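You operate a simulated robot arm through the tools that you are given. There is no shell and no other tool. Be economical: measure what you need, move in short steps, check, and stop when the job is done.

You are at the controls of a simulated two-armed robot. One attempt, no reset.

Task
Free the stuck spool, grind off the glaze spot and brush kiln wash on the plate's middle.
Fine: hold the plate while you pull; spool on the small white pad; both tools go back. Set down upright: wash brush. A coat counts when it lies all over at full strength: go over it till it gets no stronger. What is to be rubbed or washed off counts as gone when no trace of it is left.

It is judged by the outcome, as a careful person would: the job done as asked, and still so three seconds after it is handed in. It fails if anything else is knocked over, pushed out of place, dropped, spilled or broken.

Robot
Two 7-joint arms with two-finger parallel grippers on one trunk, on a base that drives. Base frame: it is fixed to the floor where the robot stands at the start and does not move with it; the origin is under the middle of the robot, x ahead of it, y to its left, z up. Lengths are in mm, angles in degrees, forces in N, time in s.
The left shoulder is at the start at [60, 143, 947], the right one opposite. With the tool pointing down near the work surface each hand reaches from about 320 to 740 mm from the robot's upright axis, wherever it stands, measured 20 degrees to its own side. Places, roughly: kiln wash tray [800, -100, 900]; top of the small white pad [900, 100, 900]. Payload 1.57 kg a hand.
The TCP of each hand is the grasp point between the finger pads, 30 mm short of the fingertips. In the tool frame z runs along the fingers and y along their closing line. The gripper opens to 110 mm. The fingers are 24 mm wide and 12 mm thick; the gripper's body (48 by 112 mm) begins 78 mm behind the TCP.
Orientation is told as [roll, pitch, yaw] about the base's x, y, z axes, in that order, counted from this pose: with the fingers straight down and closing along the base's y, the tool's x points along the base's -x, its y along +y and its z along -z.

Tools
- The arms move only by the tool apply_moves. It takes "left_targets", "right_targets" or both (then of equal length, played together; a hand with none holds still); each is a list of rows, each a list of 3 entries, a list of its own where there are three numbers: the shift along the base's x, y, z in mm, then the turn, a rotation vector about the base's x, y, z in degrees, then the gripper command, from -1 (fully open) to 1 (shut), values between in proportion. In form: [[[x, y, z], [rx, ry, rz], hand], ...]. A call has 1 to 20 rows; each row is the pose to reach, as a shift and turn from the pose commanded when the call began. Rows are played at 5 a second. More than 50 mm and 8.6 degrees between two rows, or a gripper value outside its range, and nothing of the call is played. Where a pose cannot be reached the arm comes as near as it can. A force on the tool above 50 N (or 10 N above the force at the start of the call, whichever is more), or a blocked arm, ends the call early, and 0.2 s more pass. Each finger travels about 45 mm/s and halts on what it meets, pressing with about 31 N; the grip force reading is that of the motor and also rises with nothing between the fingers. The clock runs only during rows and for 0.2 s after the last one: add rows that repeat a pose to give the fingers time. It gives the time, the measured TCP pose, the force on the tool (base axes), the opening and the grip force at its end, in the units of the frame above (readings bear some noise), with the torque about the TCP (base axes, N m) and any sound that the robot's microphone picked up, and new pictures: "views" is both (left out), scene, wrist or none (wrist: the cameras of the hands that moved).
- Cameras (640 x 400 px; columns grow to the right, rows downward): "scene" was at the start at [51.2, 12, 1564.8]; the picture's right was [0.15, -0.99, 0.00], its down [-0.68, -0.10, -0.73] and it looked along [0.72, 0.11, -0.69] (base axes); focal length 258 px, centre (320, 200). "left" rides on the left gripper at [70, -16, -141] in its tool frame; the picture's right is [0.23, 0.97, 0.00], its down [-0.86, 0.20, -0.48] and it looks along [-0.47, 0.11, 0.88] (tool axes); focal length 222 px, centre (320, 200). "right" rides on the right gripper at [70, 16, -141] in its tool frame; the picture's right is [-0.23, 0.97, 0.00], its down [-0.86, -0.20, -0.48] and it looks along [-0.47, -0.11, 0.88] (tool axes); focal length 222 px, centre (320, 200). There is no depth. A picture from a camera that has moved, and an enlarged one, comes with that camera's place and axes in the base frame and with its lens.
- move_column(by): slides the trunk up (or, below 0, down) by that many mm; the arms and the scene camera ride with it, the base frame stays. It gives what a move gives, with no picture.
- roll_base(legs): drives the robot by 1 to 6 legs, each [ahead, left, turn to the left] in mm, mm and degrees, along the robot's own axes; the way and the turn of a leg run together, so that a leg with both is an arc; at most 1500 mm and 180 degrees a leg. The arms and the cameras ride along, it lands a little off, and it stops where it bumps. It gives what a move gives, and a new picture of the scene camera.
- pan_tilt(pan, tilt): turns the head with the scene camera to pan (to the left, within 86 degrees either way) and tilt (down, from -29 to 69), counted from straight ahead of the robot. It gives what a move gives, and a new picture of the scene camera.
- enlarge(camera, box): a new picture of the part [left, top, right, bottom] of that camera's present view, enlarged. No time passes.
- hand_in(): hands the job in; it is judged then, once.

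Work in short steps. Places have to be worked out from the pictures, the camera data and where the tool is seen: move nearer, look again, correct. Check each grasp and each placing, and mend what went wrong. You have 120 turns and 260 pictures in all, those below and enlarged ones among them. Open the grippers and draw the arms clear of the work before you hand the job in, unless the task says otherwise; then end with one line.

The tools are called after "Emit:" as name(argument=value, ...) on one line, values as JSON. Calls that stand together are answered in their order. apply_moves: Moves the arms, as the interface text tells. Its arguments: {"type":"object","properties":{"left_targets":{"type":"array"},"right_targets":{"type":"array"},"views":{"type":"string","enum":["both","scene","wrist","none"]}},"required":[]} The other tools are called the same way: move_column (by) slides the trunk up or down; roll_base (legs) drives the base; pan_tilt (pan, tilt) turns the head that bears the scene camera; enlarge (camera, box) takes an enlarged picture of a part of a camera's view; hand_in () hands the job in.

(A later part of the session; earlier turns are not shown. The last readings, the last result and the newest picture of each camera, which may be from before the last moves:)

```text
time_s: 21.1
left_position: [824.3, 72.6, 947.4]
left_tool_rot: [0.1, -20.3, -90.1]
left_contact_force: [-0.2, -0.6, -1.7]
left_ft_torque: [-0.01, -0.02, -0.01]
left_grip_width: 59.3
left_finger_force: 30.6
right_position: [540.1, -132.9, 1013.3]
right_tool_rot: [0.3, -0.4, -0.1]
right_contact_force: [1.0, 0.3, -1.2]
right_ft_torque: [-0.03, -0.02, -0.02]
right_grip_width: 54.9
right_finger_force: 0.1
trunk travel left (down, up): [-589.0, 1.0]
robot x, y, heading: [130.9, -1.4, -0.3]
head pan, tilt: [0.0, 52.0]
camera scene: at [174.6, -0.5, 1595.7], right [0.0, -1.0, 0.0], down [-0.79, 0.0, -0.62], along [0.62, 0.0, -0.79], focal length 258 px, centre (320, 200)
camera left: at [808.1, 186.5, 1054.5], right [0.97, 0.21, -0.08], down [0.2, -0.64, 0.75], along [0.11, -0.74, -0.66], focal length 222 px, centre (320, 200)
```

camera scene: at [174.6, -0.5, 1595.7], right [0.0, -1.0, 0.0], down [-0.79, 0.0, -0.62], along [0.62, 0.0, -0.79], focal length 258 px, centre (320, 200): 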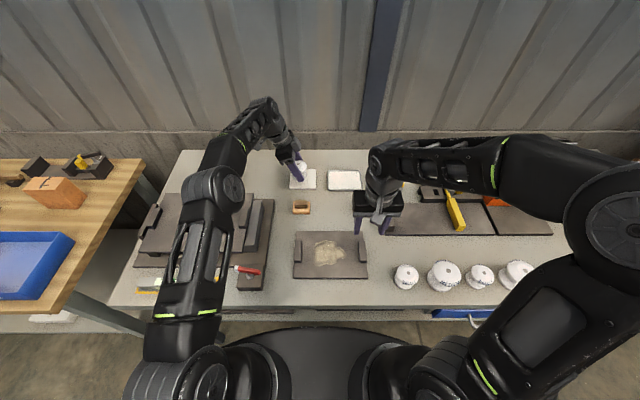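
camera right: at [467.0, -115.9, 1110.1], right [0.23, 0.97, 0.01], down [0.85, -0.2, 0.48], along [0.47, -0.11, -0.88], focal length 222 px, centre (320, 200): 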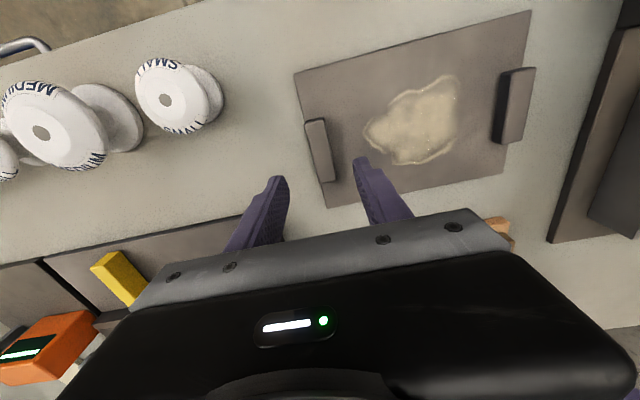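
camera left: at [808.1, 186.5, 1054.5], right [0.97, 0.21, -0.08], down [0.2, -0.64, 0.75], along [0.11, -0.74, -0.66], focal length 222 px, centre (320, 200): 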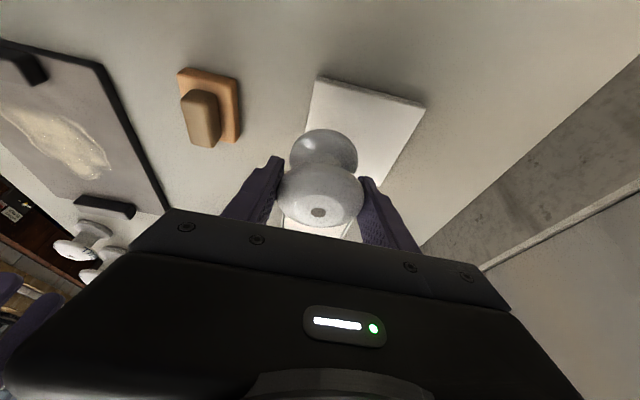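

Pad spans x 805–901, near edge y≈116, so centre ≈ (853,68). Move there and lower to just above.

Emit:
apply_moves(left_targets=[[[5, -1, -20], [0, 0, 0], 1], [[15, -3, -30], [0, 0, 0], 1], [[25, -5, -38], [0, 0, 0], 1], [[25, -5, -38], [0, 0, 0], 1]])

Emit:
enlarge(camera="scene", box=[260, 130, 360, 210])

```text
time_s: 22.1
left_position: [835.9, 73.2, 916.5]
left_tool_rot: [0.3, -20.3, -90.1]
left_contact_force: [0.1, -0.6, -2.2]
left_ft_torque: [0.0, -0.01, 0.03]
left_grip_width: 59.4
left_finger_force: 30.7
left hand out of reach, approached as far as the arm can: row 2, 3, 4
right_position: [538.9, -132.5, 1013.6]
right_tool_rot: [0.3, -0.4, -0.1]
right_contact_force: [0.8, -0.7, 0.2]
right_ft_torque: [0.01, 0.0, -0.01]
right_grip_width: 54.5
right_finger_force: 0.0
trunk travel left (down, up): [-589.0, 1.0]
robot x, y, heading: [130.7, 1.2, -0.5]
head pan, tilt: [0.0, 52.0]
camera scene: at [173.7, -0.6, 1595.7], right [0.0, -1.0, 0.0], down [-0.79, 0.0, -0.62], along [0.62, 0.0, -0.79], focal length 258 px, centre (320, 200)
camera left: at [819.1, 186.2, 1024.4], right [0.97, 0.21, -0.07], down [0.2, -0.64, 0.75], along [0.11, -0.74, -0.66], focal length 222 px, centre (320, 200)
```

scene: 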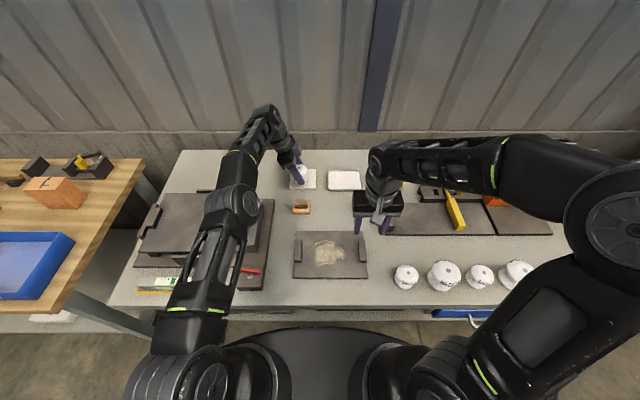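
left: 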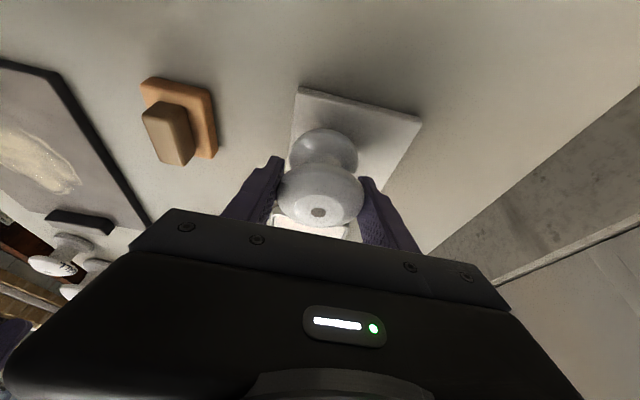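

```text
5.00 times, centred on (310, 170) of scene
camera zoom: at [173.7, -0.6, 1595.7], right [0.0, -1.0, 0.0], down [-0.79, 0.0, -0.62], along [0.62, 0.0, -0.79], focal length 1290 px, centre (370, 350)
```

zoom: 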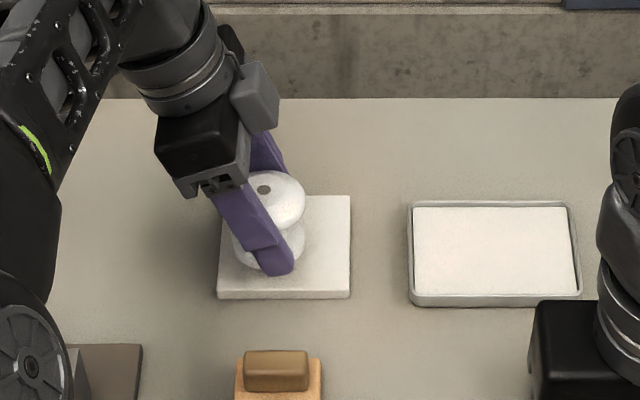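

Short by ~14 mm. The base is evidently already passing under the shelf without contact, so I drive 20 mm more with spool hovering 15 mm over the pad.

Emit:
roll_base(legs=[[22, 0, 0]])

```text
time_s: 22.9
left_position: [860.2, 71.6, 915.9]
left_tool_rot: [0.2, -20.2, -90.0]
left_contact_force: [0.0, 0.4, -2.8]
left_ft_torque: [0.02, 0.1, -0.02]
left_grip_width: 59.0
left_finger_force: 30.4
right_position: [561.9, -131.6, 1013.3]
right_tool_rot: [0.3, -0.3, -0.1]
right_contact_force: [1.1, 0.6, -0.5]
right_ft_torque: [0.03, 0.05, -0.05]
right_grip_width: 54.9
right_finger_force: 0.0
trunk travel left (down, up): [-589.0, 1.0]
robot x, y, heading: [150.1, 0.8, -0.1]
head pan, tilt: [0.0, 52.0]
camera scene: at [198.4, -0.7, 1595.6], right [0.0, -1.0, 0.0], down [-0.79, 0.0, -0.61], along [0.61, 0.0, -0.79], focal length 258 px, centre (320, 200)
```

scene: 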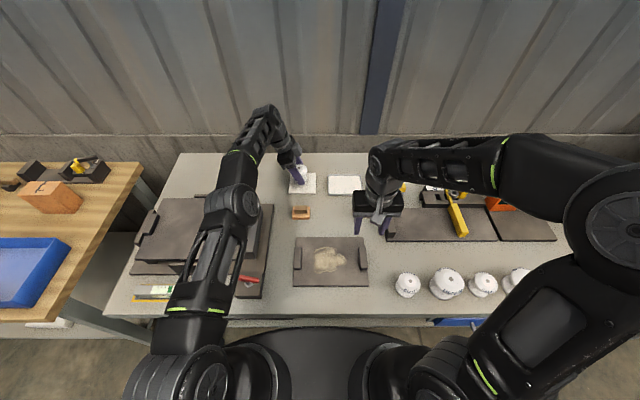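

Now at x=860. Come back ~7 mm, lower onto the pad in small steps.

Emit:
apply_moves(left_targets=[[[-7, -3, -6], [0, 0, 0], 1], [[-7, -3, -10], [0, 0, 0], 1], [[-7, -3, -12], [0, 0, 0], 1], [[-7, -3, -14], [0, 0, 0], 1]], views="wrist")

Emit:
enlarge(camera="scene", box=[260, 130, 360, 210])

```text
time_s: 23.9
left_position: [851.8, 70.3, 901.4]
left_tool_rot: [0.2, -20.3, -90.1]
left_contact_force: [0.1, 0.5, -2.0]
left_ft_torque: [-0.02, -0.01, 0.02]
left_grip_width: 59.1
left_finger_force: 30.7
right_position: [561.3, -132.4, 1013.6]
right_tool_rot: [0.2, -0.5, -0.1]
right_contact_force: [-0.1, -0.1, -0.3]
right_ft_torque: [-0.01, 0.01, 0.05]
right_grip_width: 55.0
right_finger_force: 0.1
trunk travel left (down, up): [-589.0, 1.0]
robot x, y, heading: [155.0, 2.1, -0.1]
head pan, tilt: [0.0, 52.0]
camera left: at [835.0, 183.6, 1009.1], right [0.97, 0.21, -0.08], down [0.2, -0.64, 0.75], along [0.11, -0.74, -0.66], focal length 222 px, centre (320, 200)
```

left: 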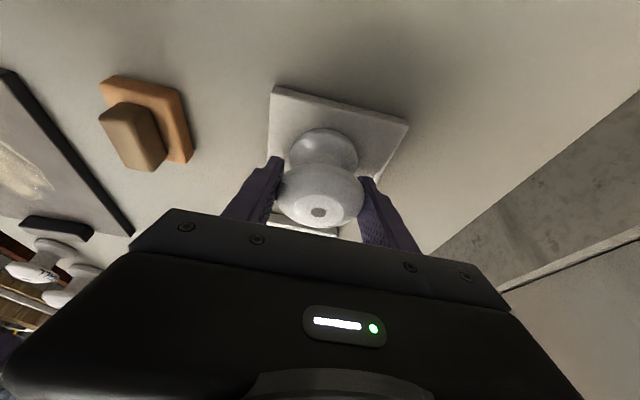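

```text
5.00 times, centred on (310, 170) of scene
camera zoom: at [196.4, -0.6, 1595.7], right [0.0, -1.0, 0.0], down [-0.79, 0.0, -0.62], along [0.62, 0.0, -0.79], focal length 1290 px, centre (370, 350)
```

zoom: 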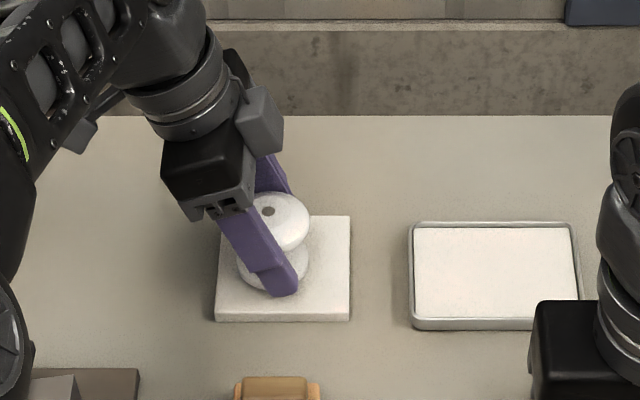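

Centred, still no contact. Lower 1 mm at a time.

Emit:
apply_moves(left_targets=[[[0, 0, -1], [0, 0, 0], 1], [[0, 0, -2], [0, 0, 0], 1], [[0, 0, -3], [0, 0, 0], 1]], views="none")

Emit:
apply_moves(left_targets=[[[0, 0, -1], [0, 0, 0], 1], [[0, 0, -2], [0, 0, 0], 1], [[0, 0, -2], [0, 0, 0], 1]], views="none")

```text
time_s: 24.6
left_position: [852.1, 69.2, 900.3]
left_tool_rot: [0.5, -20.4, -90.2]
left_contact_force: [2.3, 0.6, 8.6]
left_ft_torque: [0.25, 0.06, -0.05]
left_grip_width: 59.2
left_finger_force: 30.8
right_position: [561.2, -133.3, 1014.6]
right_tool_rot: [0.3, -0.5, -0.1]
right_contact_force: [0.2, 0.7, -0.1]
right_ft_torque: [0.01, 0.02, -0.02]
right_grip_width: 54.7
right_finger_force: 0.1
trunk travel left (down, up): [-589.0, 1.0]
robot x, y, heading: [148.1, 1.0, -0.3]
head pan, tilt: [0.0, 52.0]
```

```text
time_s: 25.4
left_position: [850.8, 70.4, 900.0]
left_tool_rot: [0.7, -20.5, -90.2]
left_contact_force: [7.8, 2.0, 26.2]
left_ft_torque: [0.26, -0.06, -0.02]
left_grip_width: 59.3
left_finger_force: 30.8
right_position: [560.0, -132.4, 1013.8]
right_tool_rot: [0.4, -0.5, 0.0]
right_contact_force: [-0.2, -0.3, -0.4]
right_ft_torque: [0.0, -0.01, 0.02]
right_grip_width: 54.8
right_finger_force: 0.1
trunk travel left (down, up): [-589.0, 1.0]
robot x, y, heading: [148.9, -1.6, -0.1]
head pan, tilt: [0.0, 52.0]
```

Firm contact at z≈900. Ease off 3 mm of command and open, then check.

Emit:
apply_moves(left_targets=[[[0, 0, 2], [0, 0, 0], 1], [[0, 0, 3], [0, 0, 0], 0.6], [[0, 0, 3], [0, 0, 0], 0], [[0, 0, 3], [0, 0, 0], -0.5], [[0, 0, 3], [0, 0, 0], -1], [[0, 0, 3], [0, 0, 0], -1]], views="wrist")

```text
time_s: 26.9
left_position: [849.7, 69.6, 900.9]
left_tool_rot: [0.2, -20.3, -90.1]
left_contact_force: [0.1, 0.5, 0.9]
left_ft_torque: [0.01, 0.01, 0.03]
left_grip_width: 110.0
left_finger_force: 0.1
right_position: [561.2, -133.5, 1013.8]
right_tool_rot: [0.3, -0.4, -0.2]
right_contact_force: [-0.3, -0.8, -0.3]
right_ft_torque: [-0.01, -0.02, -0.05]
right_grip_width: 55.1
right_finger_force: 0.1
trunk travel left (down, up): [-589.0, 1.0]
robot x, y, heading: [152.4, 2.0, -0.2]
head pan, tilt: [0.0, 52.0]
camera left: at [833.5, 183.3, 1008.0], right [0.97, 0.21, -0.08], down [0.2, -0.64, 0.75], along [0.11, -0.74, -0.66], focal length 222 px, centre (320, 200)
```

left: 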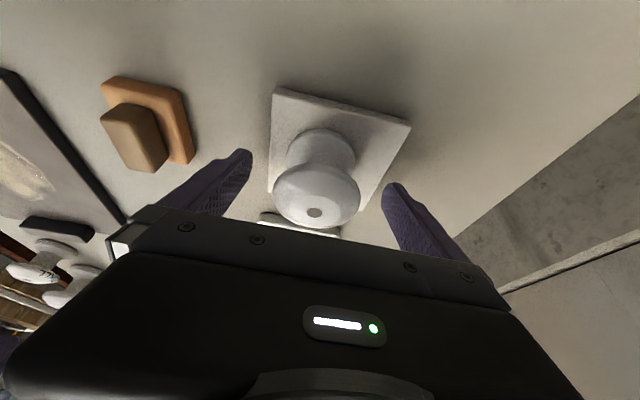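

Spool stands on the pad. Retreat along the tool axis, move the left hand upright above the grinder (handle top ≈ (718,73,886)), and park the right hand back.

Emit:
apply_moves(left_targets=[[[0, 9, 25], [0, 0, 0], -1], [[0, 20, 55], [0, 0, 0], -1], [[0, 27, 80], [0, 0, 0], -1], [[-40, 20, 85], [6.8, 0, 0], -1], [[-85, 10, 85], [13.6, 0, 0], -0.6], [[-132, 3, 75], [20.3, 0, 0], -0.2], [[-132, 3, 60], [20.3, 0, 0], 0]], right_targets=[[[0, -20, 5], [0, 0, 0], 0], [[0, -50, 10], [0, 0, 0], 0], [[0, -80, 15], [0, 0, 0], 0], [[-10, -110, 20], [0, 0, 0], 0], [[-20, -140, 25], [0, 0, 0], 0], [[-30, -160, 30], [0, 0, 0], 0], [[-30, -160, 30], [0, 0, 0], 0]])

Emit:
enlarge(camera="scene", box=[260, 140, 380, 290])

```text
time_s: 28.4
left_position: [719.2, 73.2, 961.5]
left_tool_rot: [0.2, 0.1, -90.0]
left_contact_force: [0.3, -0.1, -0.2]
left_ft_torque: [0.02, 0.05, 0.0]
left_grip_width: 54.9
left_finger_force: 0.1
right_position: [533.4, -294.6, 1042.5]
right_tool_rot: [0.2, -0.4, -0.1]
right_contact_force: [1.3, -0.3, 0.6]
right_ft_torque: [0.02, 0.02, -0.01]
right_grip_width: 55.1
right_finger_force: 0.0
trunk travel left (down, up): [-589.0, 1.0]
robot x, y, heading: [150.9, 0.3, -0.0]
head pan, tilt: [0.0, 52.0]
camera scene: at [197.6, 0.1, 1595.6], right [0.0, -1.0, 0.0], down [-0.79, 0.0, -0.61], along [0.61, 0.0, -0.79], focal length 258 px, centre (320, 200)
camera right: at [461.8, -277.4, 1182.4], right [0.23, 0.97, 0.01], down [0.85, -0.2, 0.48], along [0.47, -0.11, -0.88], focal length 222 px, centre (320, 200)
camera left: at [703.4, 140.9, 1101.1], right [0.97, 0.23, 0.0], down [0.2, -0.86, 0.48], along [0.11, -0.47, -0.88], focal length 222 px, centre (320, 200)
```

scene: 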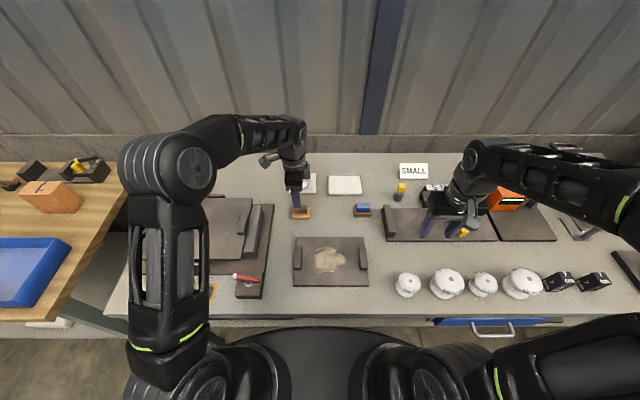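
right: 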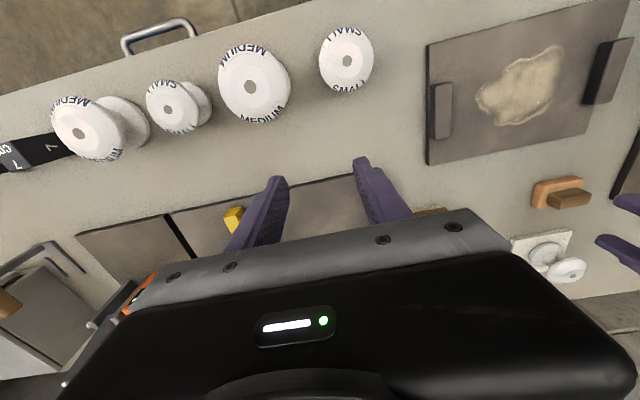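
left: 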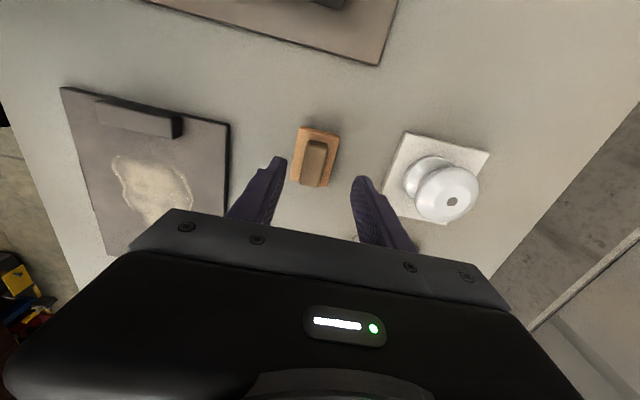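

```text
2.67 times, centred on (320, 215) of scene
camera zoom: at [197.6, 0.1, 1595.6], right [0.0, -1.0, 0.0], down [-0.79, 0.0, -0.61], along [0.61, 0.0, -0.79], focal length 688 px, centre (320, 160)
```

zoom: 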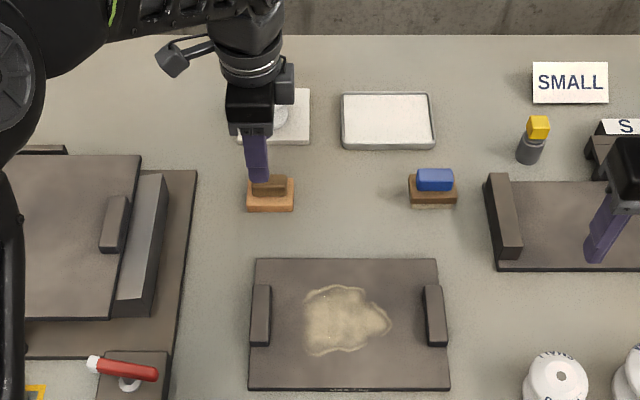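

Grinder handle at ≈(716,70). Descend around it.

Emit:
apply_moves(left_targets=[[[-3, -3, -30], [0, 0, 0], 0], [[-3, -3, -50], [0, 0, 0], 0], [[-3, -3, -58], [0, 0, 0], 0]], views="wrist")

Emit:
enlarge(camera="scene", box=[270, 170, 350, 230])

```text
time_s: 29.2
left_position: [716.6, 66.6, 902.4]
left_tool_rot: [0.2, 0.0, -90.1]
left_contact_force: [-0.4, 0.1, -1.1]
left_ft_torque: [0.02, 0.01, 0.02]
left_grip_width: 54.9
left_finger_force: 0.1
right_position: [533.2, -295.1, 1042.5]
right_tool_rot: [0.3, -0.4, 0.0]
right_contact_force: [0.4, -0.4, 0.2]
right_ft_torque: [0.01, 0.01, 0.02]
right_grip_width: 54.9
right_finger_force: 0.0
trunk travel left (down, up): [-589.0, 1.0]
robot x, y, heading: [149.8, 1.3, -0.1]
head pan, tilt: [0.0, 52.0]
camera left: at [699.8, 136.4, 1043.5], right [0.97, 0.23, 0.0], down [0.2, -0.86, 0.48], along [0.11, -0.47, -0.88], focal length 222 px, centre (320, 200)
```

left: 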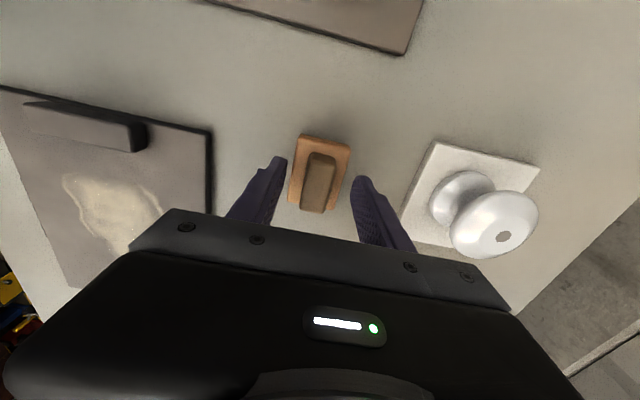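

```text
6.67 times, centred on (310, 200) of scene
camera zoom: at [196.4, -0.7, 1595.7], right [0.0, -1.0, 0.0], down [-0.79, 0.0, -0.62], along [0.62, 0.0, -0.79], focal length 1720 px, centre (387, 200)
```

zoom: 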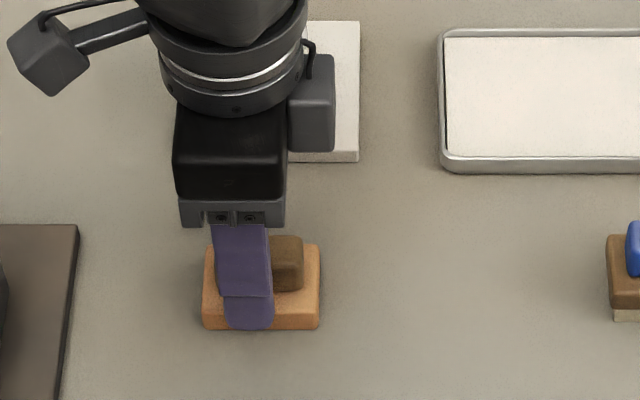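

Fingers straddle the handle with tips about z≈872. Close on it here.

Emit:
apply_moves(left_targets=[[[-1, -2, -1], [0, 0, 0], 0.2], [[-1, -2, -1], [0, 0, 0], 0.5], [[-1, -2, -1], [0, 0, 0], 1], [[-1, -2, -1], [0, 0, 0], 1], [[-1, -2, -1], [0, 0, 0], 1]], views="wrist")

Emit:
enlarge(camera="scene", box=[270, 170, 350, 230])

```text
time_s: 30.4
left_position: [716.0, 66.5, 900.9]
left_tool_rot: [0.1, 0.0, -90.0]
left_contact_force: [0.0, -0.8, 0.4]
left_ft_torque: [0.01, 0.07, -0.01]
left_grip_width: 21.2
left_finger_force: 30.8
right_position: [533.9, -294.6, 1042.3]
right_tool_rot: [0.4, -0.4, -0.1]
right_contact_force: [-0.7, 0.0, -0.3]
right_ft_torque: [0.01, 0.04, -0.03]
right_grip_width: 55.1
right_finger_force: 0.1
trunk travel left (down, up): [-589.0, 1.0]
robot x, y, heading: [150.6, 0.8, -0.1]
head pan, tilt: [0.0, 52.0]
camera left: at [698.9, 135.1, 1042.7], right [0.97, 0.23, 0.0], down [0.2, -0.86, 0.48], along [0.11, -0.47, -0.88], focal length 222 px, centre (320, 200)
```

left: 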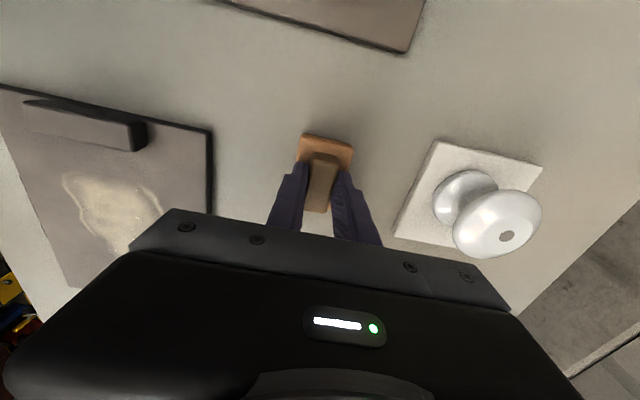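

```text
6.67 times, centred on (310, 200) of scene
camera zoom: at [196.0, -0.7, 1595.7], right [0.0, -1.0, 0.0], down [-0.79, 0.0, -0.62], along [0.62, 0.0, -0.79], focal length 1720 px, centre (387, 200)
```

zoom: 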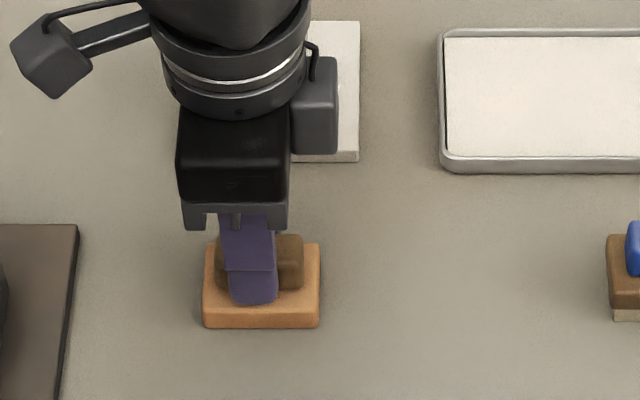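

Handle gripped (21 mm). Lift the grinder and bring it above the glaze (centre ≈ (537,-32)).

Emit:
apply_moves(left_targets=[[[0, 0, 15], [0, 0, 0], 1], [[0, 0, 45], [0, 0, 0], 1], [[-40, -20, 50], [0, 0, 0], 1], [[-80, -45, 50], [0, 0, 0], 1], [[-120, -70, 50], [0, 0, 0], 1], [[-160, -85, 45], [0, 0, 0], 1], [[-179, -94, 35], [0, 0, 0], 1], [[-179, -94, 15], [0, 0, 0], 1]])

Emit:
enlarge(camera="scene", box=[280, 200, 380, 290])

```text
time_s: 32.2
left_position: [535.4, -25.8, 918.3]
left_tool_rot: [0.2, -0.1, -90.0]
left_contact_force: [-1.1, -0.1, -2.2]
left_ft_torque: [-0.01, 0.01, -0.01]
left_grip_width: 21.5
left_finger_force: 30.9
right_position: [532.5, -295.8, 1043.6]
right_tool_rot: [0.4, -0.5, -0.1]
right_contact_force: [-0.5, -0.1, 0.1]
right_ft_torque: [0.01, 0.0, 0.0]
right_grip_width: 55.1
right_finger_force: 0.0
trunk travel left (down, up): [-589.0, 1.0]
robot x, y, heading: [150.5, -0.3, -0.1]
head pan, tilt: [0.0, 52.0]
camera scene: at [196.6, -0.7, 1595.7], right [0.0, -1.0, 0.0], down [-0.79, 0.0, -0.62], along [0.62, 0.0, -0.79], focal length 258 px, centre (320, 200)
camera left: at [518.6, 42.7, 1058.7], right [0.97, 0.23, 0.0], down [0.2, -0.86, 0.48], along [0.11, -0.47, -0.88], focal length 222 px, centre (320, 200)
```

scene: 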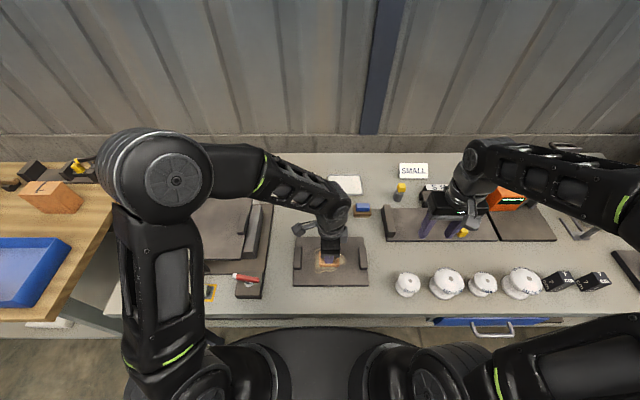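
left: 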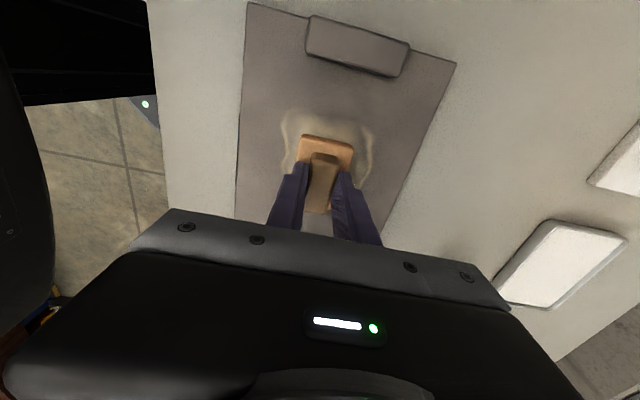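

```text
4.44 times, centred on (330, 245) of scene
camera zoom: at [196.6, -0.7, 1595.7], right [0.0, -1.0, 0.0], down [-0.79, 0.0, -0.62], along [0.62, 0.0, -0.79], focal length 1147 px, centre (276, 0)
```

zoom: 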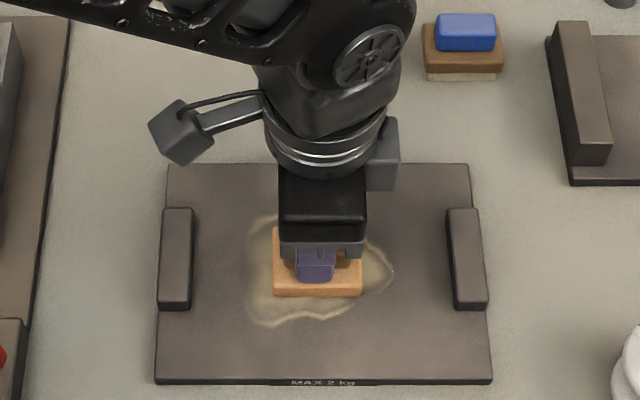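

Grinder sits over the glaze. Lower to contact.

Emit:
apply_moves(left_targets=[[[0, 0, -5], [0, 0, 0], 1], [[0, 0, -7], [0, 0, 0], 1], [[0, 0, -9], [0, 0, 0], 1]], views="none")

```text
time_s: 33.0
left_position: [536.6, -26.1, 910.0]
left_tool_rot: [0.3, -0.1, -90.1]
left_contact_force: [-2.8, 5.3, 32.8]
left_ft_torque: [0.05, 0.27, 0.02]
left_grip_width: 21.5
left_finger_force: 31.3
right_position: [530.6, -295.3, 1043.9]
right_tool_rot: [0.2, -0.5, -0.2]
right_contact_force: [-0.6, -0.7, 0.2]
right_ft_torque: [-0.04, -0.01, -0.02]
right_grip_width: 55.0
right_finger_force: 0.1
trunk travel left (down, up): [-589.0, 1.0]
robot x, y, heading: [152.7, -1.4, 0.0]
head pan, tilt: [0.0, 52.0]
```

Contact at z≈910, pressing 33 N. Ease to ~15–20 N and try a short stroke.

Emit:
apply_moves(left_targets=[[[0, 0, 1.5], [0, 0, 0], 1], [[0, 10, 1.5], [0, 0, 0], 1], [[0, 20, 1.5], [0, 0, 0], 1], [[0, 10, 1.5], [0, 0, 0], 1], [[0, 0, 1.5], [0, 0, 0], 1], [[0, -15, 1.5], [0, 0, 0], 1], [[0, -30, 1.5], [0, 0, 0], 1]])

Emit:
enlarge(camera="scene", box=[280, 200, 380, 290])

```text
time_s: 34.6
left_position: [536.8, -53.2, 910.7]
left_tool_rot: [0.3, 0.0, -90.0]
left_contact_force: [-0.6, 16.3, 40.1]
left_ft_torque: [1.07, 0.45, -0.24]
left_grip_width: 21.3
left_finger_force: 31.3
right_position: [530.3, -293.8, 1045.4]
right_tool_rot: [0.1, -0.5, -0.2]
right_contact_force: [0.2, -0.1, -1.1]
right_ft_torque: [-0.01, 0.03, 0.03]
right_grip_width: 54.7
right_finger_force: 0.0
trunk travel left (down, up): [-589.0, 1.0]
robot x, y, heading: [151.0, 1.0, -0.3]
head pan, tilt: [0.0, 52.0]
camera scene: at [193.2, 1.7, 1596.0], right [0.0, -1.0, 0.0], down [-0.79, 0.0, -0.62], along [0.62, 0.0, -0.79], focal length 258 px, centre (320, 200)
camera left: at [518.9, 14.9, 1050.6], right [0.97, 0.23, 0.01], down [0.2, -0.86, 0.48], along [0.11, -0.47, -0.88], focal length 222 px, centre (320, 200)
```

scene: 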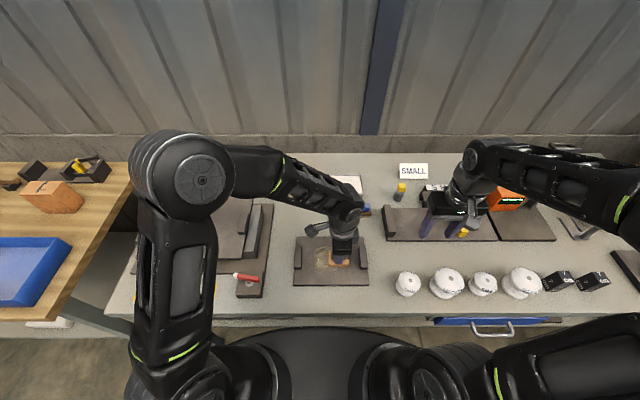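
left: 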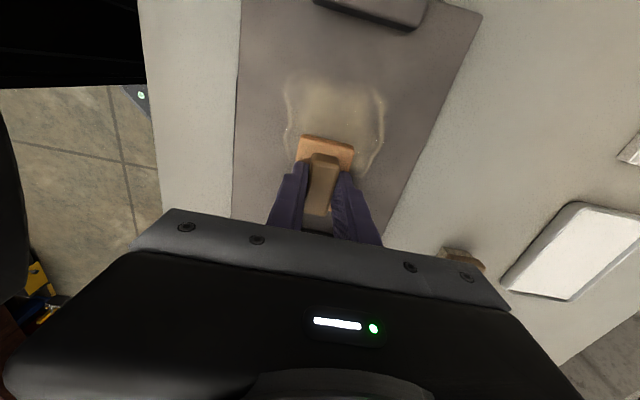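

```text
4.44 times, centred on (330, 245) of scene
camera zoom: at [193.2, 1.7, 1596.0], right [0.0, -1.0, 0.0], down [-0.79, 0.0, -0.62], along [0.62, 0.0, -0.79], focal length 1147 px, centre (276, 0)
```

zoom: 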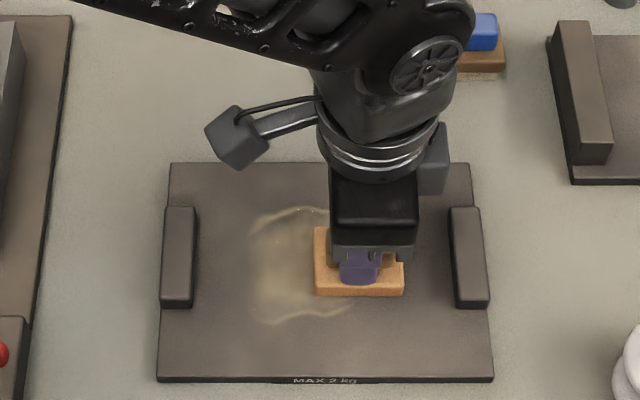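

Grinding works; glaze thins where rubbed. Sweep systematically: strokes along y at several x lines, slightly lighter.

Emit:
apply_moves(left_targets=[[[0, -4, 1], [0, 0, 0], 1], [[0, 20, 1], [0, 0, 0], 1], [[0, 42, 1], [0, 0, 0], 1], [[0, 62, 1], [0, 0, 0], 1], [[-15, 62, 1], [0, 0, 0], 1], [[-15, 40, 1], [0, 0, 0], 1], [[-15, 18, 1], [0, 0, 0], 1], [[-15, -4, 1], [0, 0, 0], 1], [[-30, -4, 1], [0, 0, 0], 1], [[-30, 18, 1], [0, 0, 0], 1], [[-30, 40, 1], [0, 0, 0], 1], [[-30, 62, 1], [0, 0, 0], 1], [[-22, 40, 1], [0, 0, 0], 1], [[-22, 18, 1], [0, 0, 0], 1], [[-22, -4, 1], [0, 0, 0], 1], [[-8, 18, 1], [0, 0, 0], 1], [[-8, 40, 1], [0, 0, 0], 1], [[-8, 62, 1], [0, 0, 0], 1]])

Emit:
enlarge(camera="scene", box=[280, 200, 380, 290])

```text
time_s: 38.5
left_position: [529.1, 4.7, 909.9]
left_tool_rot: [0.1, -0.1, -90.2]
left_contact_force: [0.0, 1.1, -2.1]
left_ft_torque: [-0.03, -0.03, -0.03]
left_grip_width: 21.2
left_finger_force: 31.1
right_position: [533.0, -293.9, 1043.6]
right_tool_rot: [0.2, -0.4, -0.2]
right_contact_force: [0.2, -0.5, 0.5]
right_ft_torque: [0.0, -0.01, -0.01]
right_grip_width: 54.7
right_finger_force: 0.2
trunk travel left (down, up): [-589.0, 1.0]
robot x, y, heading: [150.0, -3.0, 0.0]
head pan, tilt: [0.0, 52.0]
camera scene: at [196.1, 0.2, 1595.7], right [0.0, -1.0, 0.0], down [-0.79, 0.0, -0.62], along [0.62, 0.0, -0.79], focal length 258 px, centre (320, 200)
camera left: at [512.2, 74.5, 1051.0], right [0.97, 0.23, 0.0], down [0.2, -0.85, 0.48], along [0.11, -0.47, -0.88], focal length 222 px, centre (320, 200)
```

scene: 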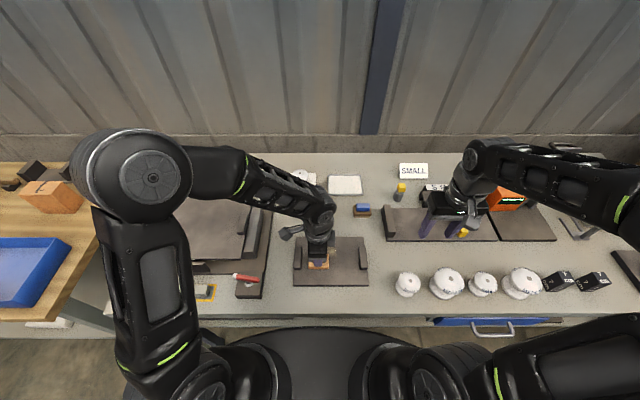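
left: 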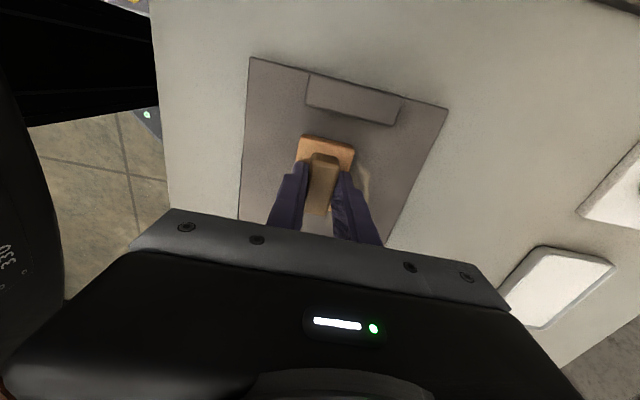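

```text
4.44 times, centred on (330, 245) of scene
camera zoom: at [196.1, 0.2, 1595.7], right [0.0, -1.0, 0.0], down [-0.79, 0.0, -0.62], along [0.62, 0.0, -0.79], focal length 1147 px, centre (276, 0)
```

zoom: 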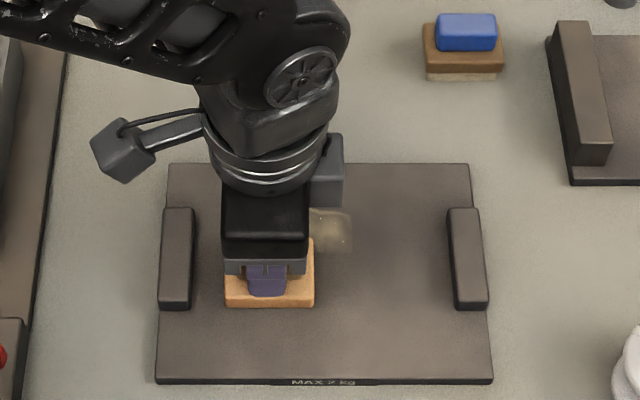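

Most gone; only the far strip remains. Sweep the far lines with a little more pressure.

Emit:
apply_moves(left_targets=[[[10, 0, -0.5], [0, 0, 0], 1], [[24, 0, -1.2], [0, 0, 0], 1], [[24, -22, -1.2], [0, 0, 0], 1], [[24, -44, -1.2], [0, 0, 0], 1], [[24, -66, -1.2], [0, 0, 0], 1], [[38, -66, -1.2], [0, 0, 0], 1], [[38, -44, -1.2], [0, 0, 0], 1], [[38, -22, -1.2], [0, 0, 0], 1], [[38, 0, -1.2], [0, 0, 0], 1], [[50, 0, -1.2], [0, 0, 0], 1], [[50, -22, -1.2], [0, 0, 0], 1], [[50, -44, -1.2], [0, 0, 0], 1], [[50, -66, -1.2], [0, 0, 0], 1], [[44, -44, -1.2], [0, 0, 0], 1], [[44, -22, -1.2], [0, 0, 0], 1], [[44, 0, -1.2], [0, 0, 0], 1], [[32, -22, -1.2], [0, 0, 0], 1], [[32, -44, -1.2], [0, 0, 0], 1], [[32, -66, -1.2], [0, 0, 0], 1]])

Emit:
enlarge(camera="scene", box=[280, 200, 380, 290])

```text
time_s: 42.5
left_position: [559.2, -60.6, 909.1]
left_tool_rot: [0.1, 0.1, -90.0]
left_contact_force: [0.3, 8.8, 18.3]
left_ft_torque: [0.11, 0.19, -0.02]
left_grip_width: 21.4
left_finger_force: 31.2
right_position: [531.8, -293.9, 1043.9]
right_tool_rot: [0.2, -0.6, -0.1]
right_contact_force: [-0.1, -0.4, 0.1]
right_ft_torque: [0.0, 0.0, 0.05]
right_grip_width: 55.0
right_finger_force: 0.0
trunk travel left (down, up): [-589.0, 1.0]
robot x, y, heading: [152.2, 0.8, 0.0]
head pan, tilt: [0.0, 52.0]
camera scene: at [194.5, 0.1, 1595.6], right [0.0, -1.0, 0.0], down [-0.79, 0.0, -0.62], along [0.62, 0.0, -0.79], focal length 258 px, centre (320, 200)
camera left: at [542.4, 8.8, 1050.8], right [0.97, 0.23, 0.0], down [0.2, -0.86, 0.48], along [0.11, -0.47, -0.88], focal length 222 px, centre (320, 200)
```

scene: 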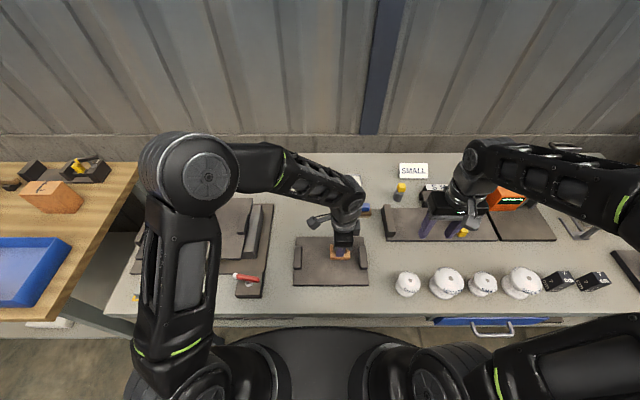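
left: 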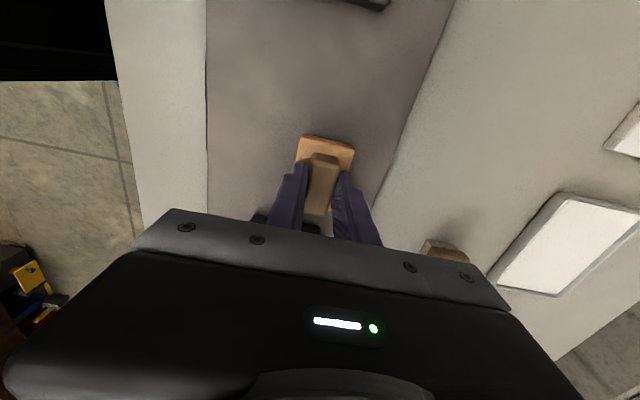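

```text
4.44 times, centred on (330, 245) of scene
camera zoom: at [194.5, 0.1, 1595.6], right [0.0, -1.0, 0.0], down [-0.79, 0.0, -0.62], along [0.62, 0.0, -0.79], focal length 1147 px, centre (276, 0)
```

zoom: 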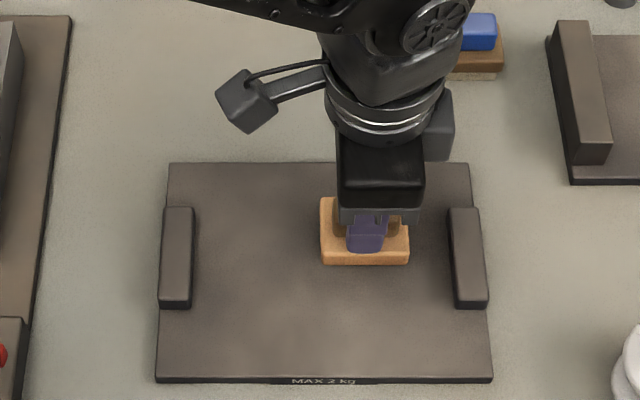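

Looks clean; lift away to inspect for traces.

Emit:
apply_moves(left_targets=[[[0, 0, 20], [0, 0, 0], 1], [[0, 10, 45], [0, 0, 0], 1], [[30, 40, 50], [0, 0, 0], 1], [[60, 75, 50], [0, 0, 0], 1], [[90, 105, 50], [0, 0, 0], 1], [[125, 125, 50], [0, 0, 0], 1], [[157, 130, 45], [0, 0, 0], 1]], views="wrist")

Emit:
enlarge(camera="scene", box=[290, 230, 370, 290])

Emit:
enlarge(camera="left", box=[0, 80, 220, 220])

Emit:
enlarge(camera="right", box=[420, 0, 640, 180])

```text
time_s: 44.0
left_position: [716.5, 70.4, 954.5]
left_tool_rot: [0.2, 0.0, -90.0]
left_contact_force: [0.8, 0.3, -1.3]
left_ft_torque: [0.0, 0.0, -0.02]
left_grip_width: 21.3
left_finger_force: 31.0
right_position: [533.6, -295.4, 1042.1]
right_tool_rot: [0.3, -0.5, -0.1]
right_contact_force: [0.1, -0.1, -0.1]
right_ft_torque: [-0.01, 0.02, 0.03]
right_grip_width: 55.2
right_finger_force: 0.1
trunk travel left (down, up): [-589.0, 1.0]
robot x, y, heading: [151.8, 1.1, -0.1]
head pan, tilt: [0.0, 52.0]
camera left: at [699.6, 140.3, 1094.9], right [0.97, 0.23, 0.0], down [0.2, -0.86, 0.48], along [0.11, -0.47, -0.88], focal length 222 px, centre (320, 200)
```

left: 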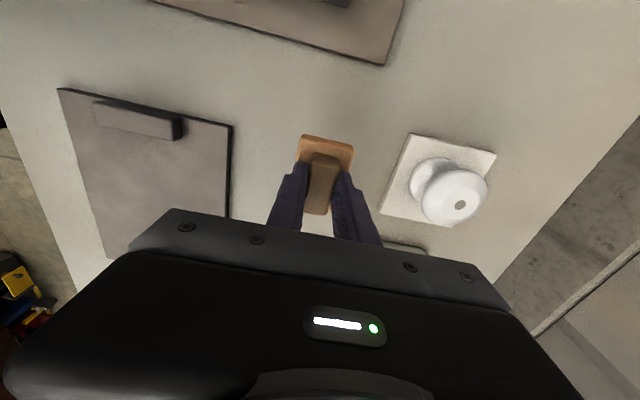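

```text
6.67 times, centred on (330, 260) of scene
camera zoom: at [197.1, -0.9, 1595.7], right [0.0, -1.0, 0.0], down [-0.79, 0.0, -0.61], along [0.61, 0.0, -0.79], focal length 1720 px, centre (253, -200)
```

zoom: 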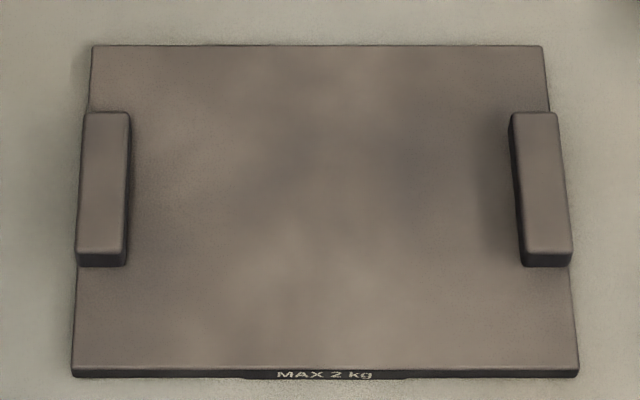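

```text
2.86 times, centred on (110, 150) of left
camera zoom: at [699.6, 140.3, 1094.9], right [0.97, 0.23, 0.0], down [0.2, -0.86, 0.48], along [0.11, -0.47, -0.88], focal length 635 px, centre (920, 343)
```

zoom: 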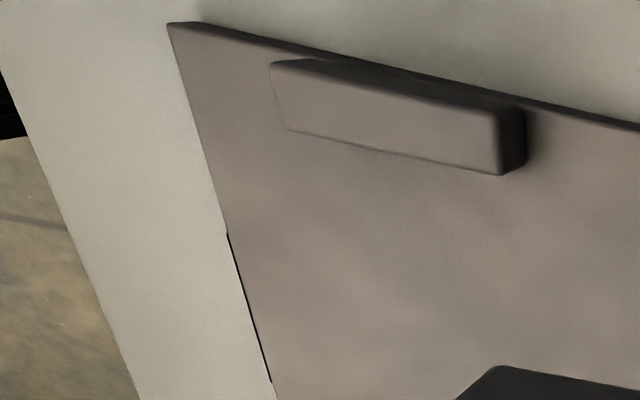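

```text
2.22 times, centred on (530, 90) of right
camera zoom: at [461.5, -278.0, 1182.3], right [0.23, 0.97, 0.01], down [0.85, -0.2, 0.48], along [0.47, -0.11, -0.88], focal length 494 px, centre (-147, 444)
```

zoom: 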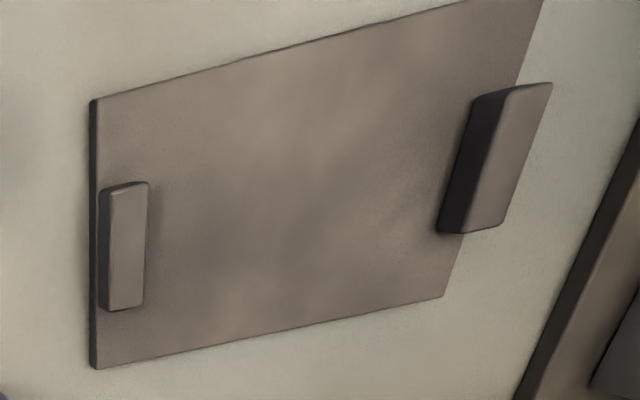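

Appears clean, plate still in place. I'll do one more full-area safety pass to make sure no invisible trace stays.

Emit:
apply_moves(left_targets=[[[-32, -5, 5], [0, 0, 0], 1], [[-67, -25, 5], [0, 0, 0], 1], [[-97, -55, 5], [0, 0, 0], 1], [[-130, -64, -10], [0, 0, 0], 1], [[-130, -64, -35], [0, 0, 0], 1], [[-130, -64, -45], [0, 0, 0], 1], [[-130, -98, -45.5], [0, 0, 0], 1], [[-130, -134, -45.5], [0, 0, 0], 1], [[-148, -134, -45.5], [0, 0, 0], 1], [[-148, -98, -45.5], [0, 0, 0], 1], [[-148, -64, -45.5], [0, 0, 0], 1], [[-166, -64, -45.5], [0, 0, 0], 1], [[-166, -98, -45.5], [0, 0, 0], 1], [[-166, -134, -45.5], [0, 0, 0], 1], [[-184, -134, -45.5], [0, 0, 0], 1], [[-184, -98, -45.5], [0, 0, 0], 1], [[-184, -64, -45.5], [0, 0, 0], 1], [[-202, -64, -45.5], [0, 0, 0], 1], [[-202, -98, -45.5], [0, 0, 0], 1], [[-202, -134, -45.5], [0, 0, 0], 1]], views="none")

```text
time_s: 46.9
left_position: [549.8, -14.2, 908.7]
left_tool_rot: [0.3, 0.6, -89.8]
left_contact_force: [-7.8, 7.2, 26.2]
left_ft_torque: [-0.53, 0.77, -0.34]
left_grip_width: 21.4
left_finger_force: 31.1
right_position: [531.1, -294.2, 1042.7]
right_tool_rot: [0.2, -0.6, 0.1]
right_contact_force: [-0.3, -0.7, -0.7]
right_ft_torque: [0.02, -0.01, -0.01]
right_grip_width: 55.0
right_finger_force: 0.1
trunk travel left (down, up): [-589.0, 1.0]
robot x, y, heading: [150.0, 2.5, 0.0]
head pan, tilt: [0.0, 52.0]
stopped in row 13 (left hand): the force on the tool passed its limit (the readings are from after the stop); the commanded pose is now the measured one
```

Force limit tripped from fast strokes; continue slower and lighter.

Emit:
apply_moves(left_targets=[[[0, -20, 0.3], [0, 0, 0], 1], [[0, -42, 0.3], [0, 0, 0], 1], [[-15, -44, 0.3], [0, 0, 0], 1], [[-15, -24, 0.3], [0, 0, 0], 1], [[-15, -2, 0.3], [0, 0, 0], 1], [[-15, 18, 0.3], [0, 0, 0], 1], [[-30, 18, 0.3], [0, 0, 0], 1], [[-30, -2, 0.3], [0, 0, 0], 1], [[-30, -24, 0.3], [0, 0, 0], 1], [[-30, -44, 0.3], [0, 0, 0], 1], [[-45, -44, 0.3], [0, 0, 0], 1], [[-45, -24, 0.3], [0, 0, 0], 1], [[-45, -2, 0.3], [0, 0, 0], 1], [[-45, 18, 0.3], [0, 0, 0], 1], [[-45, 18, 20], [0, 0, 0], 1], [[-45, 25, 50], [0, 0, 0], 1]], views="none")

Emit:
enlarge(camera="right", box=[420, 0, 640, 180])

```text
time_s: 48.6
left_position: [524.5, -0.2, 909.4]
left_tool_rot: [0.6, 0.7, -89.4]
left_contact_force: [-3.0, 4.5, 20.1]
left_ft_torque: [-0.43, 0.61, -0.23]
left_grip_width: 21.4
left_finger_force: 31.1
right_position: [533.2, -294.2, 1044.8]
right_tool_rot: [0.4, -0.4, 0.0]
right_contact_force: [0.4, -0.3, 0.5]
right_ft_torque: [0.0, 0.01, -0.02]
right_grip_width: 55.1
right_finger_force: 0.1
trunk travel left (down, up): [-589.0, 1.0]
robot x, y, heading: [149.7, 2.0, -0.1]
head pan, tilt: [0.0, 52.0]
stopped in row 8 (left hand): the force on the tool passed its limit (the readings are from after the stop); the commanded pose is now the measured one
```

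```text
2.22 times, centred on (530, 90) of right
camera zoom: at [460.6, -276.3, 1182.7], right [0.23, 0.97, 0.01], down [0.85, -0.2, 0.49], along [0.47, -0.1, -0.87], focal length 494 px, centre (-147, 444)
```

zoom: 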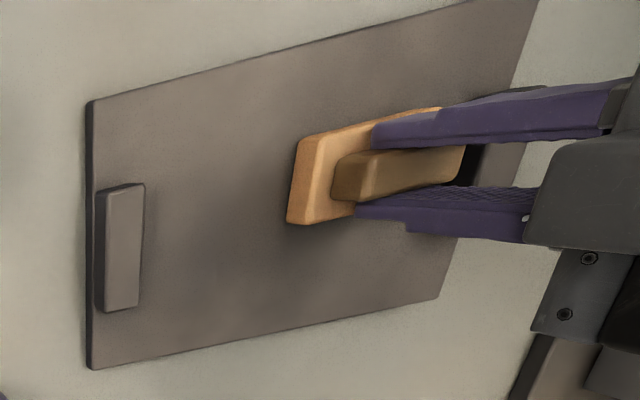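

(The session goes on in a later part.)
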